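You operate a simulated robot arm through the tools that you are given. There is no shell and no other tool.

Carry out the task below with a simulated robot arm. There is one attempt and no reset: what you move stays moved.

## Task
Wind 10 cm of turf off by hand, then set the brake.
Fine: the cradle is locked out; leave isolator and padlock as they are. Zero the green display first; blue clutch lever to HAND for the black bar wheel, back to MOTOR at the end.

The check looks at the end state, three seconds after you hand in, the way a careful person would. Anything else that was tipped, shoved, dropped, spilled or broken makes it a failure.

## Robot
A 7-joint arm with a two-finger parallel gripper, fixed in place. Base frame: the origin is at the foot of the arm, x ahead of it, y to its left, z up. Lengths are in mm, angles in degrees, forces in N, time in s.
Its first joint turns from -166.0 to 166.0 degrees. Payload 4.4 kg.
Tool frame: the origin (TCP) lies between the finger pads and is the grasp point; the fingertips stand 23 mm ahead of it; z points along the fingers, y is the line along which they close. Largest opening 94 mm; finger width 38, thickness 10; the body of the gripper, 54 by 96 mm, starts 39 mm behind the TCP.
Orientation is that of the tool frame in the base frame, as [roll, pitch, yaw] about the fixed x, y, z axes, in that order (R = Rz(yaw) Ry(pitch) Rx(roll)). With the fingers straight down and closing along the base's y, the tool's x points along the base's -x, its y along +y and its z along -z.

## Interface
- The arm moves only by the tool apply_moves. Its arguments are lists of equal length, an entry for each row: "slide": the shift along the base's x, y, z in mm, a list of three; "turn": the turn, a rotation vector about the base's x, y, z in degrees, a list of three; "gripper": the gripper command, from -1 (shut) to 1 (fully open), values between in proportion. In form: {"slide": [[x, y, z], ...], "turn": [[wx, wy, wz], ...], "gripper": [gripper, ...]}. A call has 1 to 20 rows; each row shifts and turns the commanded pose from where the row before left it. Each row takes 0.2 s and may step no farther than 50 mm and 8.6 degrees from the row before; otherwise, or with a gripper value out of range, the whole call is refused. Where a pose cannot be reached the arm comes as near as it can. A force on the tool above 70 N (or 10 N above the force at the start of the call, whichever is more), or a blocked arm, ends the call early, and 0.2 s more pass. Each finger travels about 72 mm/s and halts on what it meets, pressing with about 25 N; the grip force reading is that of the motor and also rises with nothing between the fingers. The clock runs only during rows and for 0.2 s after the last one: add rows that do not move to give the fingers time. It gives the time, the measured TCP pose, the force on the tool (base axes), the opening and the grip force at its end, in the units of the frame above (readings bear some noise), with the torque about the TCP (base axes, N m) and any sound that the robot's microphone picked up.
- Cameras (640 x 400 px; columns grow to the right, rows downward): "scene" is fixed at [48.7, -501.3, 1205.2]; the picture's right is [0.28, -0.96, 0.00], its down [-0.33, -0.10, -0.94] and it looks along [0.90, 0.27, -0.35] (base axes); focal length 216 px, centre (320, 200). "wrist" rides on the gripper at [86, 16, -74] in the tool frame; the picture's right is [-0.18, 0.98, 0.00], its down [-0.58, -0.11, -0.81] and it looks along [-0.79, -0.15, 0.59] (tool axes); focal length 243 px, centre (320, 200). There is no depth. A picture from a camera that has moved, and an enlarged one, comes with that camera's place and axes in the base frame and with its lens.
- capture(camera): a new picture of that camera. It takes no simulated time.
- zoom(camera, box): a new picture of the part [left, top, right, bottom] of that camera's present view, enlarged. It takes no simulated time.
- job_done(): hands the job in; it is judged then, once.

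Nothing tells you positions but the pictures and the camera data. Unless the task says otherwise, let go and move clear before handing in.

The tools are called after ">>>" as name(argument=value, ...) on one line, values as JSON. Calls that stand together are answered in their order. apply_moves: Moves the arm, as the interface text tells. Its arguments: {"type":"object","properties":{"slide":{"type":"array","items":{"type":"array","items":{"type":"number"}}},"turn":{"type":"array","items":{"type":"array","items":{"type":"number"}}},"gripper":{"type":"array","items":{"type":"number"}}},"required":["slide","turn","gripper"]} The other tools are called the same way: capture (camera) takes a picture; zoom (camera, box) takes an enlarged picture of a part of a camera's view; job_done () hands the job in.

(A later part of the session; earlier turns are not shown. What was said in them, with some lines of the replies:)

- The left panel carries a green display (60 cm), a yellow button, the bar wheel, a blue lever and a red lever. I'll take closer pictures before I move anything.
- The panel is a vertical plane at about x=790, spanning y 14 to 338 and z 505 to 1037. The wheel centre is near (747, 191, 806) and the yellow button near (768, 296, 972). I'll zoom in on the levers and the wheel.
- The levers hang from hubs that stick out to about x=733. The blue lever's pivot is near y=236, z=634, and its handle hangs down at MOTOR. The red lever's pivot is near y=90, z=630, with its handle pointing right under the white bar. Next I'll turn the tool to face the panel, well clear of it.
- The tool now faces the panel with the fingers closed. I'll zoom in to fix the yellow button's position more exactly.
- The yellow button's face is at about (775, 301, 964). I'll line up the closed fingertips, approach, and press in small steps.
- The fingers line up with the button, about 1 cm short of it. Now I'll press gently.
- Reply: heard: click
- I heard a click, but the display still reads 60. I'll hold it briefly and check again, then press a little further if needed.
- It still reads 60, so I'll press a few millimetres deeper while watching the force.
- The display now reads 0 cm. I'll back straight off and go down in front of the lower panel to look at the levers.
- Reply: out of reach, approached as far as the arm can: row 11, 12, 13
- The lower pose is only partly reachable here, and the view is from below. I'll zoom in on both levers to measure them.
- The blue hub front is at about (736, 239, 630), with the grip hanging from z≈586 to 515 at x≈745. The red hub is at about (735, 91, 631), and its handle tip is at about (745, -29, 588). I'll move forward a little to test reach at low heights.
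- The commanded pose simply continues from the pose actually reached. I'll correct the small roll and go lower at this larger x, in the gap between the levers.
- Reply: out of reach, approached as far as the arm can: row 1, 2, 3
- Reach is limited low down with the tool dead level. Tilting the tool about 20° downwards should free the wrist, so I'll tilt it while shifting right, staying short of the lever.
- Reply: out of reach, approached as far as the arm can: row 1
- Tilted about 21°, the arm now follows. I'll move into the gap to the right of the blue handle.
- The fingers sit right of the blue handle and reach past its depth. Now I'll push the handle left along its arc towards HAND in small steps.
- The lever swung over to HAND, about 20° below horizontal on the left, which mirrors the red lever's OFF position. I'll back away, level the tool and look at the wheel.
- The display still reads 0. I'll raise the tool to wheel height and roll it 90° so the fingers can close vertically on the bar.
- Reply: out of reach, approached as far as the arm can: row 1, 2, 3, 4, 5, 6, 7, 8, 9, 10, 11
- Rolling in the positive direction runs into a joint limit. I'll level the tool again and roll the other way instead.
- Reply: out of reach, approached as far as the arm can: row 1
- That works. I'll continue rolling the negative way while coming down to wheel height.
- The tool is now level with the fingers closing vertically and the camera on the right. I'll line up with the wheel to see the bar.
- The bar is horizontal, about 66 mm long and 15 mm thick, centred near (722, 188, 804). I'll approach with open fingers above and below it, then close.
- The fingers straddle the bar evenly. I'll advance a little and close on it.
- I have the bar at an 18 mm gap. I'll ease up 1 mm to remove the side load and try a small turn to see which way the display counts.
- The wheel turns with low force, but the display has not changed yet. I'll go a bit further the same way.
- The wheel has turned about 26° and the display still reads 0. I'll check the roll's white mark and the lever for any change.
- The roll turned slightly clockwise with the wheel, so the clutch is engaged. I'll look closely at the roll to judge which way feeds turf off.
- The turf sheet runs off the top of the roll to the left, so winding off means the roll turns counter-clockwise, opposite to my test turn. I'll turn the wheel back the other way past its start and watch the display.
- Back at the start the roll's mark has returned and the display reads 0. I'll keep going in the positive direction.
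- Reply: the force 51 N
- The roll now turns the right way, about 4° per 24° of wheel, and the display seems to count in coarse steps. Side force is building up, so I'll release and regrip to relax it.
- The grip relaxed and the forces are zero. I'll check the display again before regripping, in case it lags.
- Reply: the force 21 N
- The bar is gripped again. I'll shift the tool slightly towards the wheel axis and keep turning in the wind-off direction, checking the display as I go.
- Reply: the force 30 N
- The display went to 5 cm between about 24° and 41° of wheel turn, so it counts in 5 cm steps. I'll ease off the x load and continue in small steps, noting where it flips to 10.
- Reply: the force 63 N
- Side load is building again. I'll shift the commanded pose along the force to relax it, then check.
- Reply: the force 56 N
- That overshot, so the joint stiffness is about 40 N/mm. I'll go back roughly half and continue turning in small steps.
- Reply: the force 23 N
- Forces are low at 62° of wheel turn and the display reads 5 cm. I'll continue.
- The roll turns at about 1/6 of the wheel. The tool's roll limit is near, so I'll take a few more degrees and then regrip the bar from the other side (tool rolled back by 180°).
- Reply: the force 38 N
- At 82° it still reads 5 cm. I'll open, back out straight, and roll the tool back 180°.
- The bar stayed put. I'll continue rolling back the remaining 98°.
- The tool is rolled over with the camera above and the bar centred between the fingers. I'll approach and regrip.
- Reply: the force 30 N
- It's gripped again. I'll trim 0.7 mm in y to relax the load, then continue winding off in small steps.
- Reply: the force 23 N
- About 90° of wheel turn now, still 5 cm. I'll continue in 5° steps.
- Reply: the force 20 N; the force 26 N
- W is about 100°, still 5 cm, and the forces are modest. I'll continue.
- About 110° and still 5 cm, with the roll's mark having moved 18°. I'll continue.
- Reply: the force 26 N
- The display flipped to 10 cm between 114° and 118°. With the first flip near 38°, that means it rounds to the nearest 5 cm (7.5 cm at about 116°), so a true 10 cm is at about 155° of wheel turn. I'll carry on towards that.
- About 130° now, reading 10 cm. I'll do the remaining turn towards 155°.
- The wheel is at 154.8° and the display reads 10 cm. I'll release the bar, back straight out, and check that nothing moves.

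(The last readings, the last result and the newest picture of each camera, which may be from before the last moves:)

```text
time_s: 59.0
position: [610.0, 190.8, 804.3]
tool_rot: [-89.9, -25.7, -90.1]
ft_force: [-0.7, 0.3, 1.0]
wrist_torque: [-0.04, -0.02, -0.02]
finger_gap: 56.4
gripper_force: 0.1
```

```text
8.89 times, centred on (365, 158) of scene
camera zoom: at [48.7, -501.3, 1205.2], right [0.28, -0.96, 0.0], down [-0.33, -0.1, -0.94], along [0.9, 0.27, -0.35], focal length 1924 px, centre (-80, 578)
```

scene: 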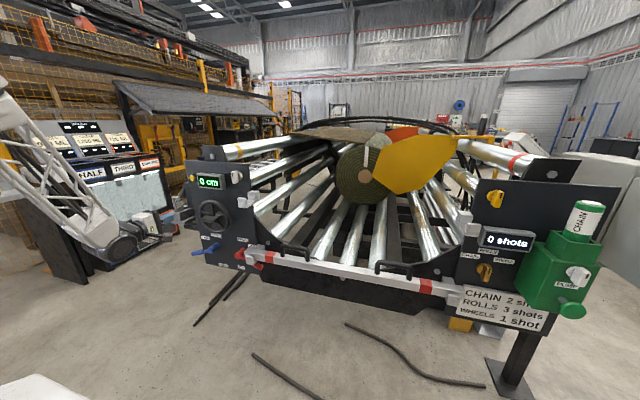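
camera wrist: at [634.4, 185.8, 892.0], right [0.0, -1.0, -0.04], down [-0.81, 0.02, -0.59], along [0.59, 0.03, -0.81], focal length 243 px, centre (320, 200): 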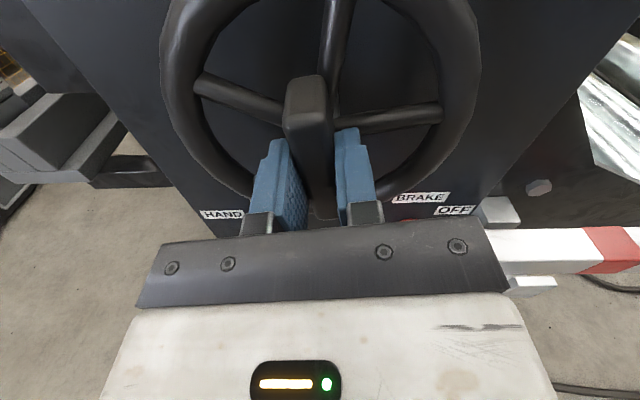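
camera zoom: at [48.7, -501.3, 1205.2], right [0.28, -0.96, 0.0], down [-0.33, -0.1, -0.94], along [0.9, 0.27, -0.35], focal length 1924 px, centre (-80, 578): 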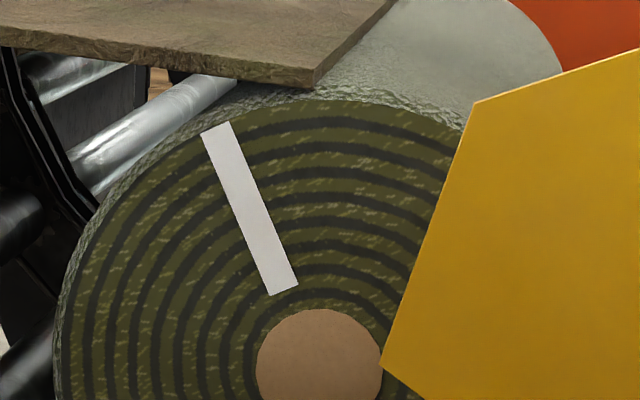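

Everything stayed put. Now I'll move right and down to view the red brake lever and the white bar from close by.

>>> apply_moves(slide=[[-5, -40, -20], [0, -40, -25], [0, -40, -25], [0, -40, -25], [0, 0, 0]], turn=[[6.4, 0, 0], [6.4, 0, 0], [6.4, 0, 0], [6.4, 0, 0], [0, 0, 0]], gripper=[-1, -1, -1, -1, -1])

>>> capture(camera="wrist")

>>> capture(camera="scene")

```text
time_s: 60.2
position: [591.5, 93.6, 720.4]
tool_rot: [-90.0, -0.1, -91.6]
ft_force: [0.8, -0.2, -0.3]
wrist_torque: [0.03, 0.05, -0.01]
finger_gap: 0.0
gripper_force: 24.9
out of reach, approached as far as the arm can: row 2, 3, 4
```

```text
taken
camera wrist: at [515.0, 8.0, 703.3], right [0.01, 0.18, -0.98], down [-0.79, 0.6, 0.11], along [0.61, 0.78, 0.15], focal length 243 px, centre (320, 200)
```

wrist: 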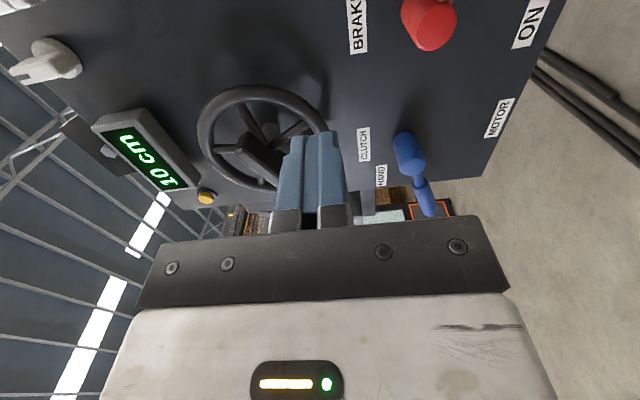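

```text
taken
```

scene: 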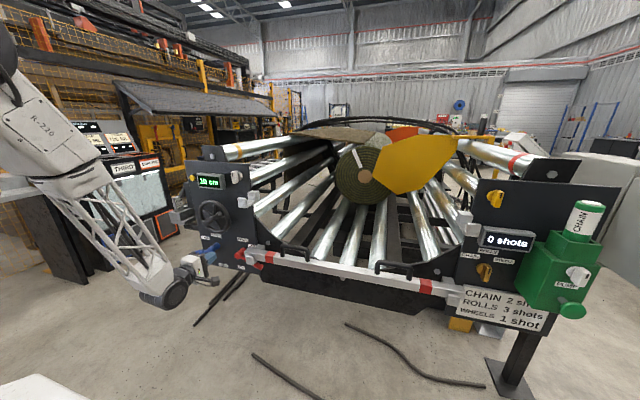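

The display reads 10 cm. The white bar's end is at y≈47 (x 716–749, z 637–668), and the red lever's neck is exposed between the bar end and the hub (y 49–75). I'll roll the tool back another 90° and tilt it about 20° down, so the open fingers can straddle the hub and one of them can push the neck down.

>>> apply_moves(slide=[[8, 0, 0], [8, 0, 0], [8, 0, 0], [8, 0, 0], [0, 0, 0], [0, 0, 0], [0, 0, 0], [0, 0, 0], [0, 0, 0], [0, 0, 0], [0, 0, 0], [0, 0, 0]], turn=[[-8.2, 0, 1.6], [-8.2, 0, 0], [-8.2, 0, 0], [-8.2, 0, 0], [-8.2, 0, 0], [-8.2, 0, 0], [-8.2, 0, 0], [-8.2, 0, 0], [-8.2, 0, 0], [-8.2, 0, 0], [-8, 0, 0], [0, 0, 0]], gripper=[-1, -1, -1, -1, -1, -1, -1, -1, -1, -1, -1, -1])

>>> capture(camera="wrist")

```text
time_s: 62.8
position: [596.4, 114.6, 768.4]
tool_rot: [174.0, -88.3, 6.4]
ft_force: [0.2, -0.2, 0.6]
wrist_torque: [-0.01, 0.01, -0.04]
finger_gap: 0.0
gripper_force: 24.7
out of reach, approached as far as the arm can: row 1, 2
```

```text
taken
camera wrist: at [525.2, 98.1, 856.1], right [0.0, -0.98, -0.18], down [-0.82, 0.1, -0.56], along [0.57, 0.15, -0.81], focal length 243 px, centre (320, 200)
```

wrist: 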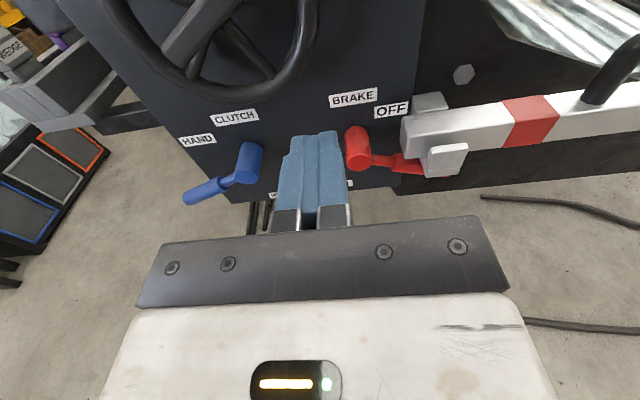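

>>> zoom(camera="wrist", box=[320, 70, 520, 195])

>>> zoom(camera="scene", box=[225, 230, 289, 270])

```text
3.20 times, centred on (420, 132) of wrist
camera zoom: at [525.2, 98.1, 856.1], right [0.0, -0.98, -0.18], down [-0.82, 0.1, -0.56], along [0.57, 0.15, -0.81], focal length 776 px, centre (0, 416)
```

zoom: 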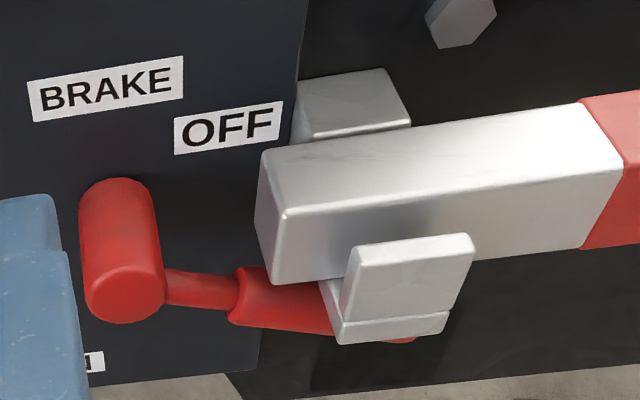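

```text
10.00 times, centred on (257, 250) of scene
camera zoom: at [48.7, -501.3, 1205.2], right [0.28, -0.96, 0.0], down [-0.33, -0.1, -0.94], along [0.9, 0.27, -0.35], focal length 2164 px, centre (950, -300)
```

zoom: 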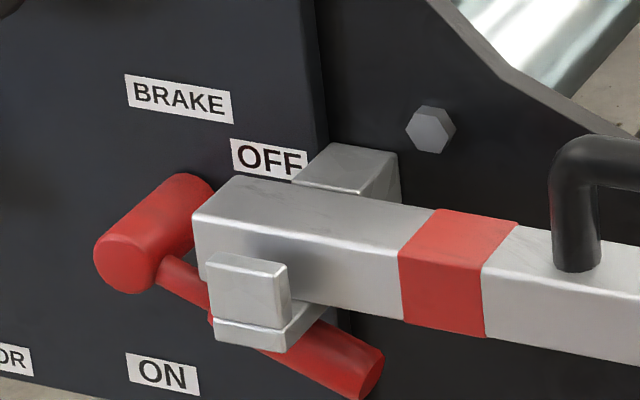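

I have a clear view now. The hub's right edge is at y≈75 and the bar end at y≈38, so the neck is exposed over about 37 mm. I'll tilt the tool down about 20°, open to about 62 mm and come above the hub at y≈93.

>>> apply_moves(slide=[[20, -7, -20], [20, -7, -20], [20, -7, -20], [30, -0.6, -18], [0, 0, 0]], turn=[[0, 6.2, 0], [0, 6.2, -0.4], [0, 6.1, 0], [0, 0, 0], [0, 0, 0]], gripper=[0.32, 0.32, 0.32, 0.32, 0.32])

>>> capture(camera="wrist")

>>> zoom(camera="scene", box=[180, 200, 300, 275])

```text
time_s: 64.0
position: [689.4, 98.0, 690.3]
tool_rot: [179.0, -69.8, 0.1]
ft_force: [-0.1, 0.0, 0.6]
wrist_torque: [0.02, 0.0, -0.05]
finger_gap: 62.0
gripper_force: 0.0
out of reach, approached as far as the arm can: row 4
```

```text
taken
camera wrist: at [647.9, 81.5, 796.2], right [-0.08, -0.98, -0.17], down [-0.96, 0.12, -0.27], along [0.28, 0.14, -0.95], focal length 243 px, centre (320, 200)
```

wrist: 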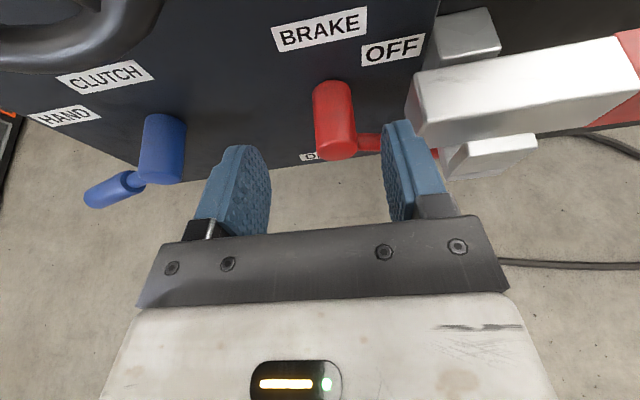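

```text
5.33 times, centred on (240, 238) of scene
camera zoom: at [48.7, -501.3, 1205.2], right [0.28, -0.96, 0.0], down [-0.33, -0.1, -0.94], along [0.9, 0.27, -0.35], focal length 1154 px, centre (747, 0)
```

zoom: 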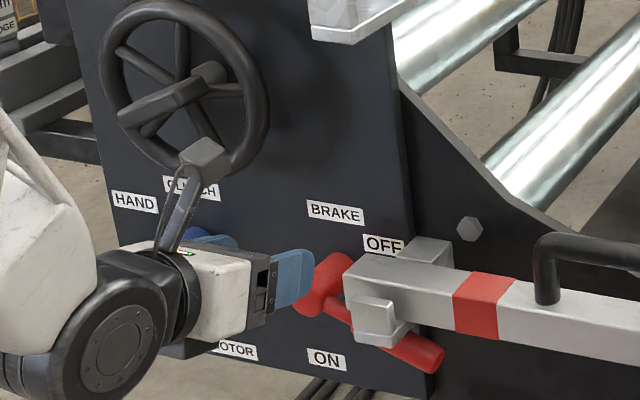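

The fingers are just short of the hub. I'll move forward over it while staying above the neck.

>>> apply_moves(slide=[[15, -1.5, -3], [15, -1.5, -4], [12, -2, -4], [0, 0, 0]], turn=[[0, 0, 0], [0, 0, 0], [0, 0, 0], [0, 0, 0]], gripper=[0.32, 0.32, 0.32, 0.32])

>>> capture(camera="wrist")

>>> zoom(camera="scene", box=[200, 215, 290, 275])

```text
time_s: 65.0
position: [728.8, 102.7, 682.4]
tool_rot: [179.2, -69.8, 0.1]
ft_force: [0.3, -0.2, 0.6]
wrist_torque: [0.0, -0.01, 0.0]
finger_gap: 62.1
gripper_force: 0.1
out of reach, approached as far as the arm can: row 1, 3
```

```text
taken
camera wrist: at [688.2, 86.9, 788.5], right [-0.08, -0.98, -0.17], down [-0.96, 0.12, -0.27], along [0.28, 0.14, -0.95], focal length 243 px, centre (320, 200)
```

wrist: 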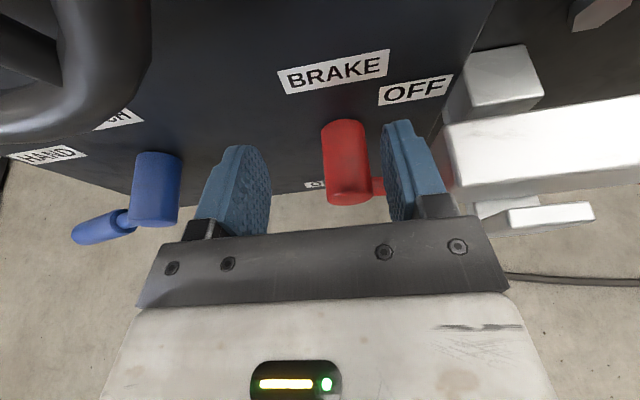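

```text
6.67 times, centred on (245, 245) of scene
camera zoom: at [48.7, -501.3, 1205.2], right [0.28, -0.96, 0.0], down [-0.33, -0.1, -0.94], along [0.9, 0.27, -0.35], focal length 1443 px, centre (820, -100)
```

zoom: 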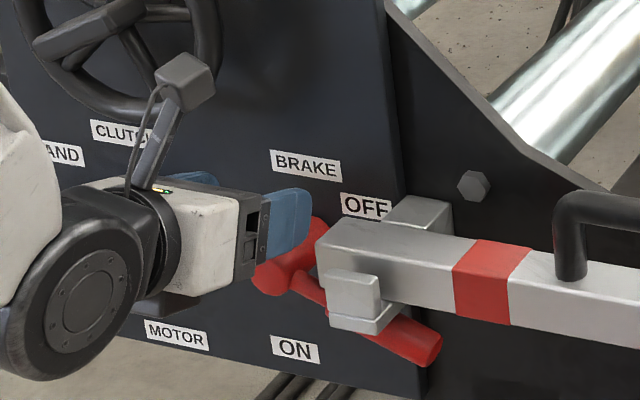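

Reach towards lower y seems tied to the arm's azimuth relative to the tool heading. Yawing the tool slightly right should free it, so I'll turn 8° and shift right.

>>> apply_moves(slide=[[0, 0, 0], [0, -3, 0], [0, -3, 0], [0, 0, 0]], turn=[[0, 0, -4], [0, 0, -4], [0, 0, -2], [0, 0, 0]], gripper=[0.32, 0.32, 0.32, 0.32])

>>> capture(camera="wrist")

```text
time_s: 66.0
position: [728.2, 95.5, 682.5]
tool_rot: [179.6, -69.8, -10.0]
ft_force: [0.2, -0.6, 0.0]
wrist_torque: [-0.02, 0.02, 0.01]
finger_gap: 62.1
gripper_force: 0.1
```

```text
taken
camera wrist: at [685.9, 87.5, 788.1], right [-0.24, -0.96, -0.17], down [-0.92, 0.28, -0.27], along [0.31, 0.09, -0.95], focal length 243 px, centre (320, 200)
```

wrist: 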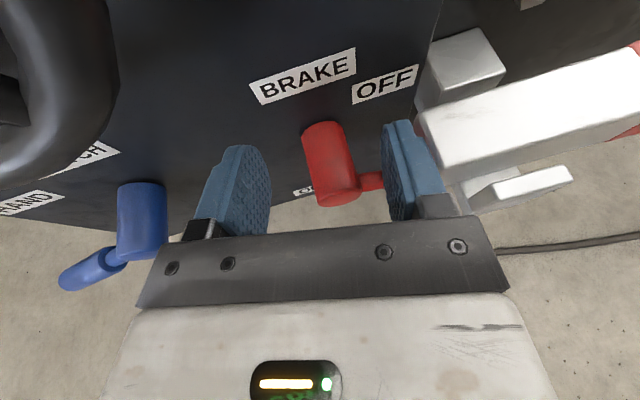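

That works. I'll move forward 10 mm, lower to just above the neck, and check the alignment.

>>> apply_moves(slide=[[10, -0.5, 0], [0, 0, -10], [0, 0, -10], [0, 0, -6], [0, 0, 0]], turn=[[0, 0, 0], [0, 0, 0], [0, 0, 0], [0, 0, 0], [0, 0, 0]], gripper=[0.32, 0.32, 0.32, 0.32, 0.32])

>>> capture(camera="wrist")

>>> zoom(camera="scene", box=[210, 225, 290, 275])

```text
time_s: 67.2
position: [738.8, 95.9, 656.3]
tool_rot: [179.8, -70.1, -10.0]
ft_force: [3.3, -1.6, 11.4]
wrist_torque: [-0.34, -0.2, 0.28]
finger_gap: 62.6
gripper_force: 1.4
```

```text
taken
camera wrist: at [696.5, 86.7, 762.7], right [-0.24, -0.96, -0.17], down [-0.92, 0.28, -0.27], along [0.31, 0.09, -0.95], focal length 243 px, centre (320, 200)
```

wrist: 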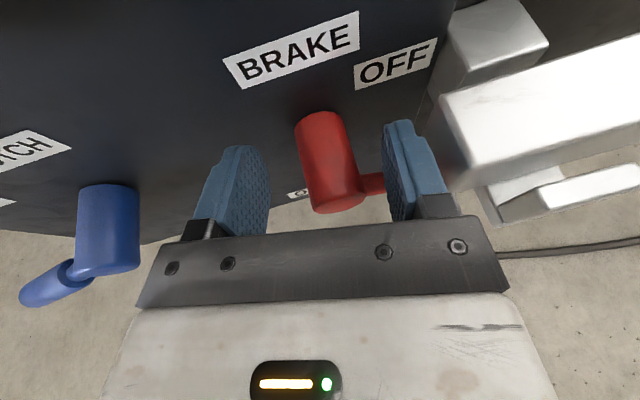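

```text
8.00 times, centred on (250, 250) of scene
camera zoom: at [48.7, -501.3, 1205.2], right [0.28, -0.96, 0.0], down [-0.33, -0.1, -0.94], along [0.9, 0.27, -0.35], focal length 1732 px, centre (880, -200)
```

zoom: 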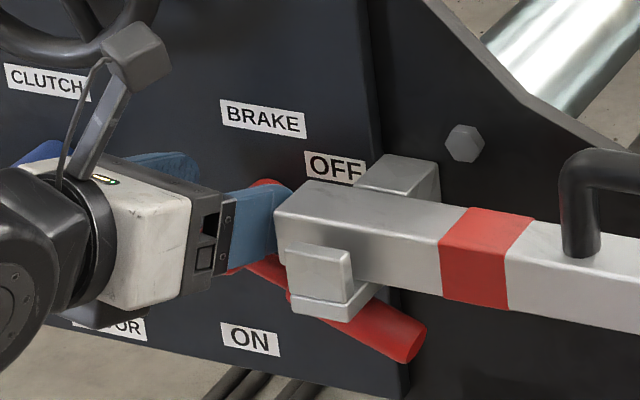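

The right finger is touching the neck (11 N upward). I'll push down gently in small steps.

>>> apply_moves(slide=[[0, 0, -2], [0, 0, -3], [0, 0, -3], [0, 0, 0]], turn=[[0, 0, 0], [0, 0, 0], [0, 0, 0], [0, 0, 0]], gripper=[0.32, 0.32, 0.32, 0.32])

>>> zoom(camera="scene", box=[210, 225, 290, 275])

```text
time_s: 68.2
position: [737.6, 95.8, 646.5]
tool_rot: [179.7, -69.8, -9.9]
ft_force: [-1.0, -1.9, 1.3]
wrist_torque: [-0.15, 0.03, -0.04]
finger_gap: 62.9
gripper_force: 0.9
```

```text
8.00 times, centred on (250, 250) of scene
camera zoom: at [48.7, -501.3, 1205.2], right [0.28, -0.96, 0.0], down [-0.33, -0.1, -0.94], along [0.9, 0.27, -0.35], focal length 1732 px, centre (880, -200)
```

zoom: 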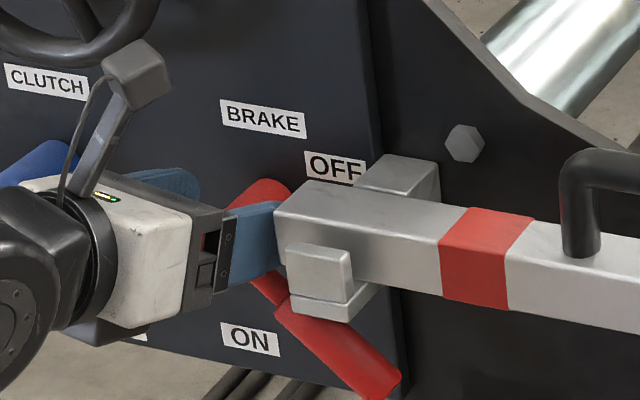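

The lever is moving down with little force. I'll continue.

>>> apply_moves(slide=[[0, 0, -3], [0, 0, -3], [0, 0, -3], [0, 0, -3], [0, 0, -3], [0, 0, 0]], turn=[[0, 0, 0], [0, 0, 0], [0, 0, 0], [0, 0, 0], [0, 0, 0], [0, 0, 0]], gripper=[0.32, 0.32, 0.32, 0.32, 0.32, 0.32])

>>> zoom(camera="scene", box=[210, 225, 290, 275])

>>> capture(camera="wrist")

```text
time_s: 69.6
position: [739.3, 94.7, 633.2]
tool_rot: [179.8, -69.9, -10.0]
ft_force: [-1.1, -1.4, 0.6]
wrist_torque: [0.01, -0.02, 0.0]
finger_gap: 62.1
gripper_force: 0.1
```

```text
8.00 times, centred on (250, 250) of scene
camera zoom: at [48.7, -501.3, 1205.2], right [0.28, -0.96, 0.0], down [-0.33, -0.1, -0.94], along [0.9, 0.27, -0.35], focal length 1732 px, centre (880, -200)
```

zoom: 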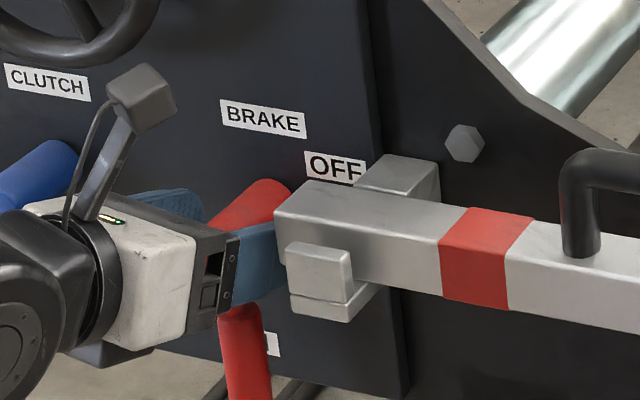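

```text
taken
camera wrist: at [695.7, 86.9, 739.1], right [-0.24, -0.96, -0.17], down [-0.92, 0.28, -0.27], along [0.3, 0.09, -0.95], focal length 243 px, centre (320, 200)
```

wrist: 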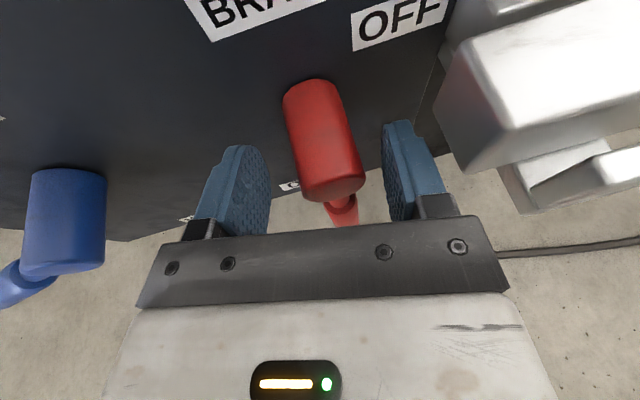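

The red lever swung down to ON. I'll back straight out and check both levers and the display.

>>> apply_moves(slide=[[-15, 0, 0], [-25, 0, 0], [-30, 0, 0], [-30, 0, 10], [0, 0, 0]], turn=[[0, 0, 0], [0, 0, 0], [0, 0, 0], [0, 0, 0], [0, 0, 0]], gripper=[0.32, 0.32, 0.32, 0.32, 0.32])

>>> zoom(camera="scene", box=[190, 165, 300, 285])

>>> capture(camera="wrist")

```text
time_s: 70.8
position: [637.1, 96.8, 642.5]
tool_rot: [179.8, -69.9, -10.0]
ft_force: [-0.3, 0.4, 0.5]
wrist_torque: [0.04, -0.01, -0.04]
finger_gap: 62.0
gripper_force: 0.1
```

```text
3.33 times, centred on (245, 225) of scene
camera zoom: at [48.7, -501.3, 1205.2], right [0.28, -0.96, 0.0], down [-0.33, -0.1, -0.94], along [0.9, 0.27, -0.35], focal length 721 px, centre (570, 117)
```

zoom: 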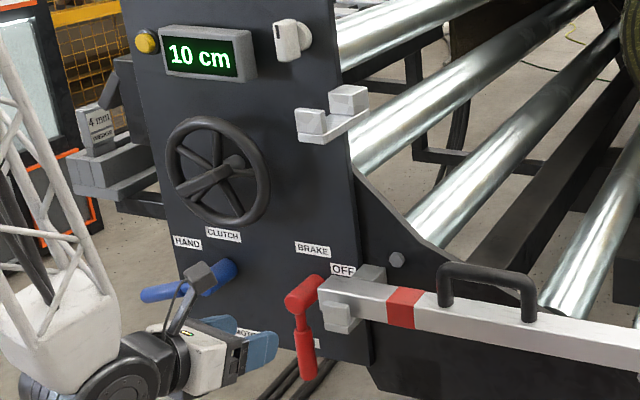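

```text
taken
camera wrist: at [595.2, 86.5, 748.5], right [-0.24, -0.96, -0.17], down [-0.92, 0.28, -0.27], along [0.31, 0.09, -0.95], focal length 243 px, centre (320, 200)
```

wrist: 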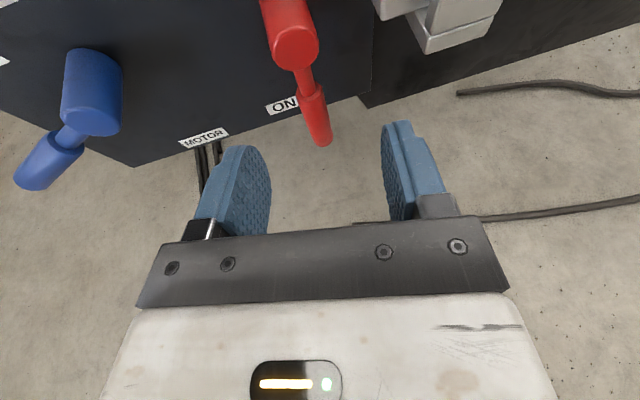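

The brake is ON and the display reads 10 cm. Now the blue clutch goes back to MOTOR: I'll close the fingers and move over above the blue handle at y≈290, staying out in front.

>>> apply_moves(slide=[[0, 35, 12], [0, 40, 12], [0, 40, 12], [0, 40, 6], [0, 38, 0], [0, 0, 0]], turn=[[0, 0, 2.5], [0, 0, 2.5], [0, 0, 2.5], [0, 0, 2.5], [0, 0, 0], [0, 0, 0]], gripper=[-1, -1, -1, -1, -1, -1])

>>> capture(camera="wrist")

>>> zoom(camera="scene", box=[150, 190, 280, 285])

```text
time_s: 72.2
position: [638.5, 287.5, 684.0]
tool_rot: [179.7, -69.9, 0.1]
ft_force: [0.2, -0.1, 0.2]
wrist_torque: [0.0, 0.03, 0.0]
finger_gap: 0.0
gripper_force: 25.3
```

```text
taken
camera wrist: at [597.6, 272.3, 790.7], right [-0.07, -0.98, -0.17], down [-0.96, 0.11, -0.27], along [0.28, 0.15, -0.95], focal length 243 px, centre (320, 200)
```

wrist: 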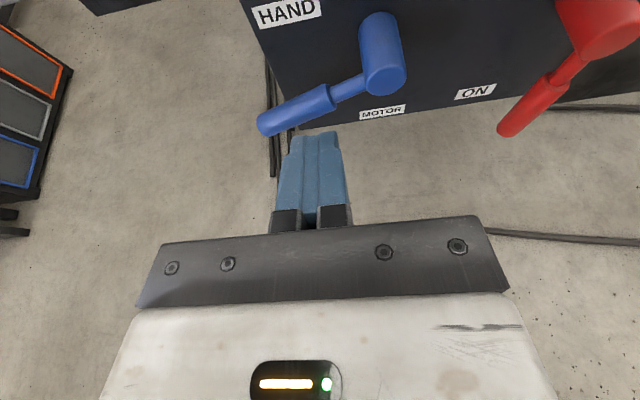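

```text
4.21 times, centred on (215, 238) of scene
camera zoom: at [48.7, -501.3, 1205.2], right [0.28, -0.96, 0.0], down [-0.33, -0.1, -0.94], along [0.9, 0.27, -0.35], focal length 911 px, centre (762, 42)
```

zoom: 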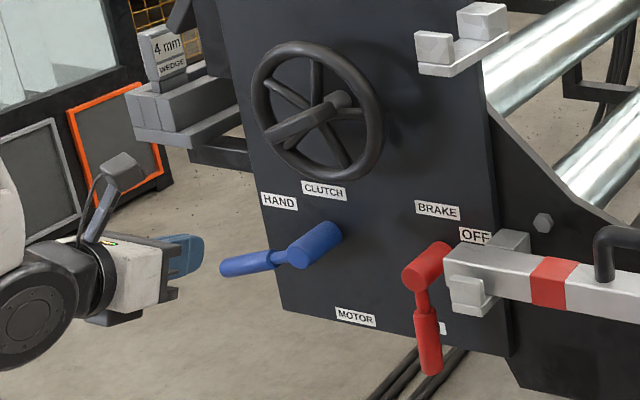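

The fingers are lined up in front of and above the blue handle. I'll move in over it.

>>> apply_moves(slide=[[35, 1, 0], [35, 1, 0], [28, 1, 0], [0, 0, -12], [0, 0, -10], [0, 0, 0]], turn=[[0, 0, 0], [0, 0, 0], [0, 0, 0], [0, 0, 0], [0, 0, 0], [0, 0, 0]], gripper=[-1, -1, -1, -1, -1, -1])

>>> capture(camera="wrist")

>>> zoom(camera="scene", box=[150, 190, 280, 285])

```text
time_s: 73.6
position: [737.2, 292.0, 663.1]
tool_rot: [179.7, -69.9, 0.2]
ft_force: [0.1, -0.2, 0.3]
wrist_torque: [0.01, 0.01, -0.02]
finger_gap: 0.1
gripper_force: 25.2
```

```text
taken
camera wrist: at [695.9, 275.3, 769.1], right [-0.07, -0.98, -0.17], down [-0.96, 0.11, -0.27], along [0.28, 0.15, -0.95], focal length 243 px, centre (320, 200)
```

wrist: 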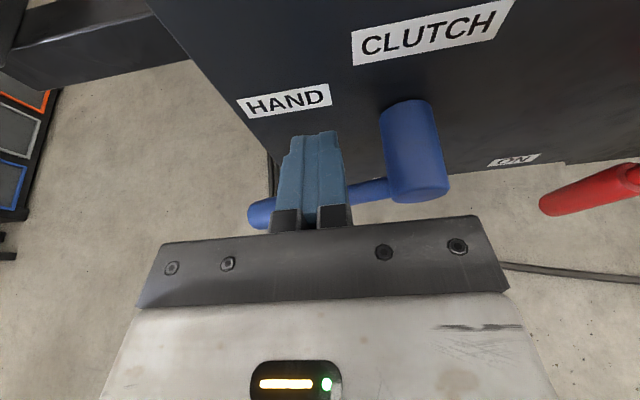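

```text
4.21 times, centred on (215, 238) of scene
camera zoom: at [48.7, -501.3, 1205.2], right [0.28, -0.96, 0.0], down [-0.33, -0.1, -0.94], along [0.9, 0.27, -0.35], focal length 911 px, centre (762, 42)
```

zoom: 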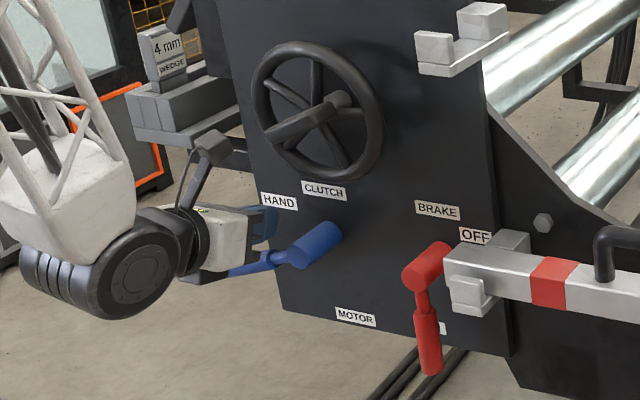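

The fingers are right above the blue handle. Now I'll push down in small steps.

>>> apply_moves(slide=[[0, 0, -5], [0, 0, -5], [0, 0, -4], [0, 0, -4], [0, 0, -4], [0, 0, -4], [0, 0, 0]], turn=[[0, 0, 0], [0, 0, 0], [0, 0, 0], [0, 0, 0], [0, 0, 0], [0, 0, 0], [0, 0, 0]], gripper=[-1, -1, -1, -1, -1, -1, -1])

>>> zoom(camera="scene", box=[150, 190, 280, 285])

```text
time_s: 75.2
position: [737.1, 291.2, 636.1]
tool_rot: [179.6, -70.0, 0.1]
ft_force: [1.9, -0.5, 4.1]
wrist_torque: [-0.06, -0.07, 0.03]
finger_gap: 0.1
gripper_force: 25.4
```

```text
4.21 times, centred on (215, 238) of scene
camera zoom: at [48.7, -501.3, 1205.2], right [0.28, -0.96, 0.0], down [-0.33, -0.1, -0.94], along [0.9, 0.27, -0.35], focal length 911 px, centre (762, 42)
```

zoom: 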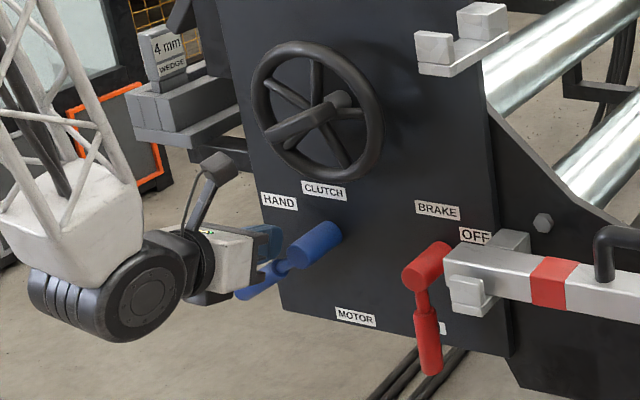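

The handle is going down under a light 4 N. I'll keep pushing.

>>> apply_moves(slide=[[0, -1, -4], [0, -1, -4], [0, -1, -4], [0, -1, -4], [0, -1, -4], [0, 0, 0]], turn=[[0, 0, 0], [0, 0, 0], [0, 0, 0], [0, 0, 0], [0, 0, 0], [0, 0, 0]], gripper=[-1, -1, -1, -1, -1, -1])

>>> zoom(camera="scene", box=[150, 190, 280, 285])

```text
time_s: 76.6
position: [736.1, 287.2, 616.9]
tool_rot: [179.7, -69.9, 0.1]
ft_force: [1.1, 0.1, -0.2]
wrist_torque: [0.0, 0.01, 0.04]
finger_gap: 0.0
gripper_force: 25.5
```

```text
4.21 times, centred on (215, 238) of scene
camera zoom: at [48.7, -501.3, 1205.2], right [0.28, -0.96, 0.0], down [-0.33, -0.1, -0.94], along [0.9, 0.27, -0.35], focal length 911 px, centre (762, 42)
```

zoom: 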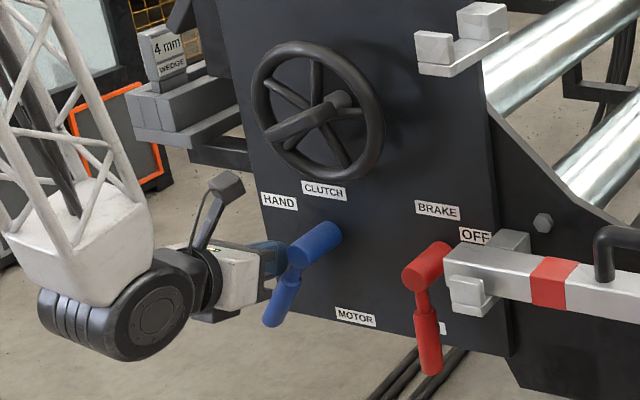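

The handle has moved ahead of the finger. I'll wait a moment and see where it settles.

>>> apply_moves(slide=[[0, 0, 0], [0, 0, 0]], turn=[[0, 0, 0], [0, 0, 0]], gripper=[-1, -1])

>>> zoom(camera="scene", box=[190, 215, 270, 275])

>>> capture(camera="wrist")

```text
time_s: 77.2
position: [737.1, 286.5, 616.3]
tool_rot: [179.8, -69.8, 0.1]
ft_force: [-0.2, 0.2, -0.9]
wrist_torque: [0.02, -0.02, 0.01]
finger_gap: 0.2
gripper_force: 25.1
```

```text
6.67 times, centred on (230, 245) of scene
camera zoom: at [48.7, -501.3, 1205.2], right [0.28, -0.96, 0.0], down [-0.33, -0.1, -0.94], along [0.9, 0.27, -0.35], focal length 1443 px, centre (920, -100)
```

zoom: 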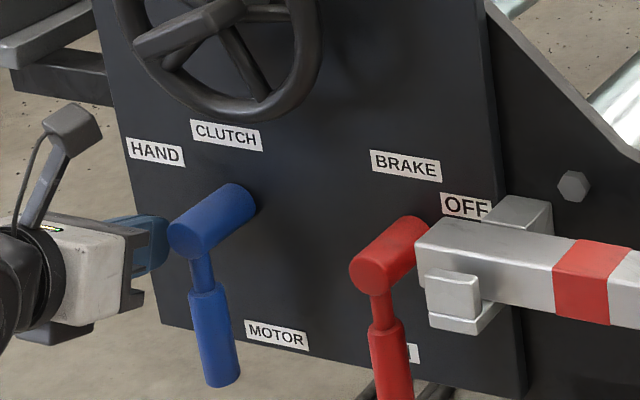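

```text
taken
camera wrist: at [695.7, 270.6, 723.0], right [-0.07, -0.98, -0.17], down [-0.96, 0.11, -0.27], along [0.28, 0.15, -0.95], focal length 243 px, centre (320, 200)
```

wrist: 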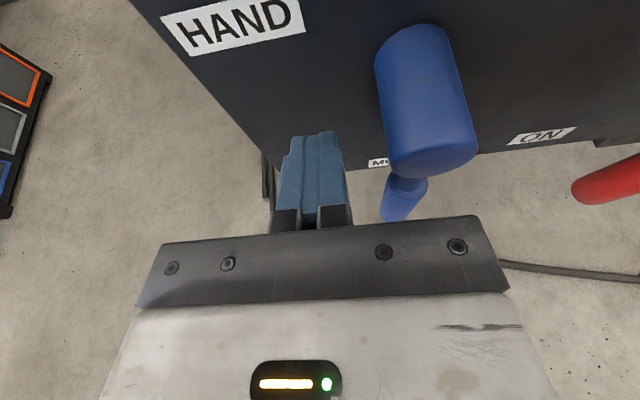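

The blue lever settled back at MOTOR, matching its starting picture. I'll back straight out and move well clear, then inspect everything.

>>> apply_moves(slide=[[-20, 0, 0], [-40, 0, 0], [-40, 5, 10], [-40, 15, 25], [-20, 20, 35], [0, 20, 35], [0, 20, 35], [0, 0, 0]], turn=[[0, 0, 0], [0, 0, 0], [0, 0, 0], [0, 0, 0], [0, 0, 0], [0, 0, 0], [0, 0, 0], [0, 0, 0]], gripper=[-1, -1, -1, -1, -1, -1, -1, -1])

>>> capture(camera="scene")

>>> zoom(camera="scene", box=[190, 165, 290, 285])

>>> zoom(camera="scene", box=[205, 225, 285, 275])

>>> capture(camera="wrist")

```text
time_s: 79.0
position: [575.7, 366.6, 756.6]
tool_rot: [179.8, -69.8, 0.1]
ft_force: [-0.3, 0.6, -0.7]
wrist_torque: [0.0, -0.01, -0.01]
finger_gap: 0.0
gripper_force: 24.8
```

```text
taken
```

scene: 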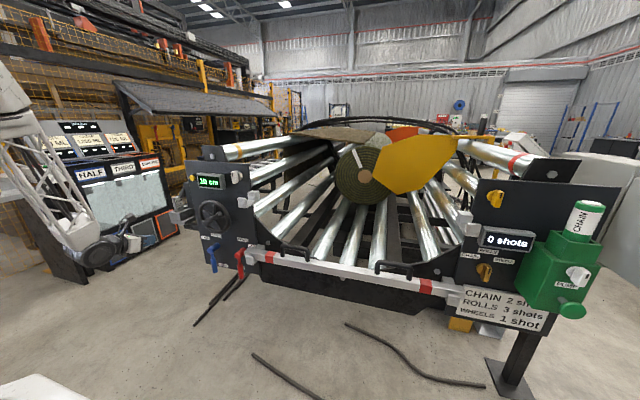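

```text
3.33 times, centred on (240, 225) of scene
camera zoom: at [48.7, -501.3, 1205.2], right [0.28, -0.96, 0.0], down [-0.33, -0.1, -0.94], along [0.9, 0.27, -0.35], focal length 721 px, centre (587, 117)
```

zoom: 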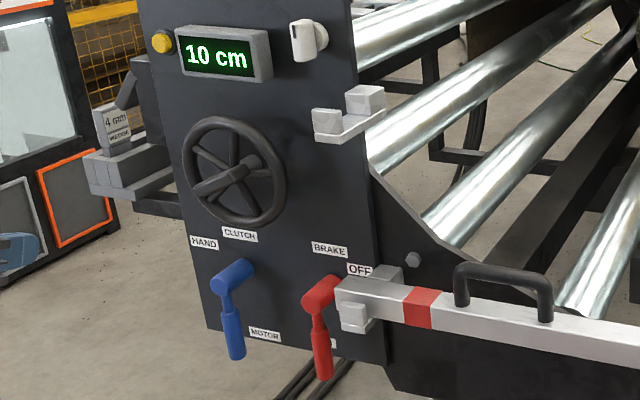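

```text
8.00 times, centred on (245, 250) of scene
camera zoom: at [48.7, -501.3, 1205.2], right [0.28, -0.96, 0.0], down [-0.33, -0.1, -0.94], along [0.9, 0.27, -0.35], focal length 1732 px, centre (920, -200)
```

zoom: 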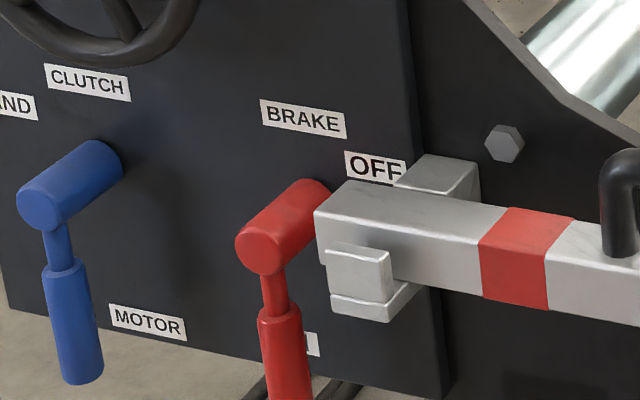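

```text
taken
camera wrist: at [535.7, 350.0, 863.9], right [-0.07, -0.98, -0.17], down [-0.96, 0.11, -0.27], along [0.28, 0.15, -0.95], focal length 243 px, centre (320, 200)
```

wrist: 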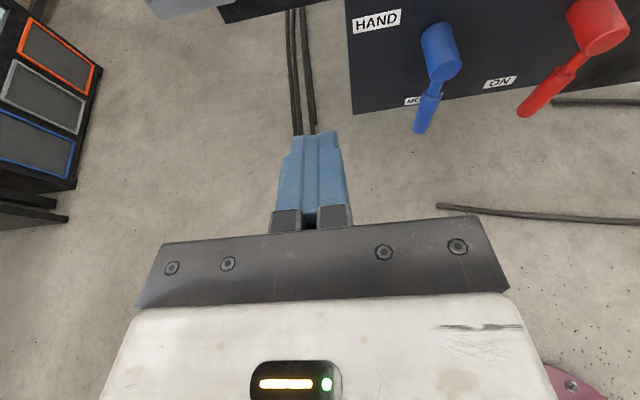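

The display reads 10 cm, the brake is down at ON, the clutch is down at MOTOR, and the wheel has not moved. The isolator, padlock and everything else are untouched and the arm is clear, so I'm handing in.

>>> job_done()

```text
The job is handed in.
```

I zeroed the green display, wound 10 cm of turf off by hand and set the brake. The job is handed in, but I haven't seen the check's result.

- **Display:** I pressed the yellow button until it read 0 cm. It now reads 10 cm. It only shows 5 cm steps, so I worked out the true 10 cm from where it flipped, at about 155° of wheel turn.
- **Wind-off:** with the clutch at HAND, I first turned the wheel about 26° the wrong way. I turned it back before winding off, and the display read 0 throughout. I let go and regripped the bar partway, and the wheel stayed put each time.
- **Brake:** the red lever is down at ON. I set it before moving the clutch.
- **Clutch:** the blue lever is back down at MOTOR, in the same position as at the start.
- **Lockout:** I did not touch the isolator or the padlock. I saw nothing else moved, and the arm is clear of the panel.
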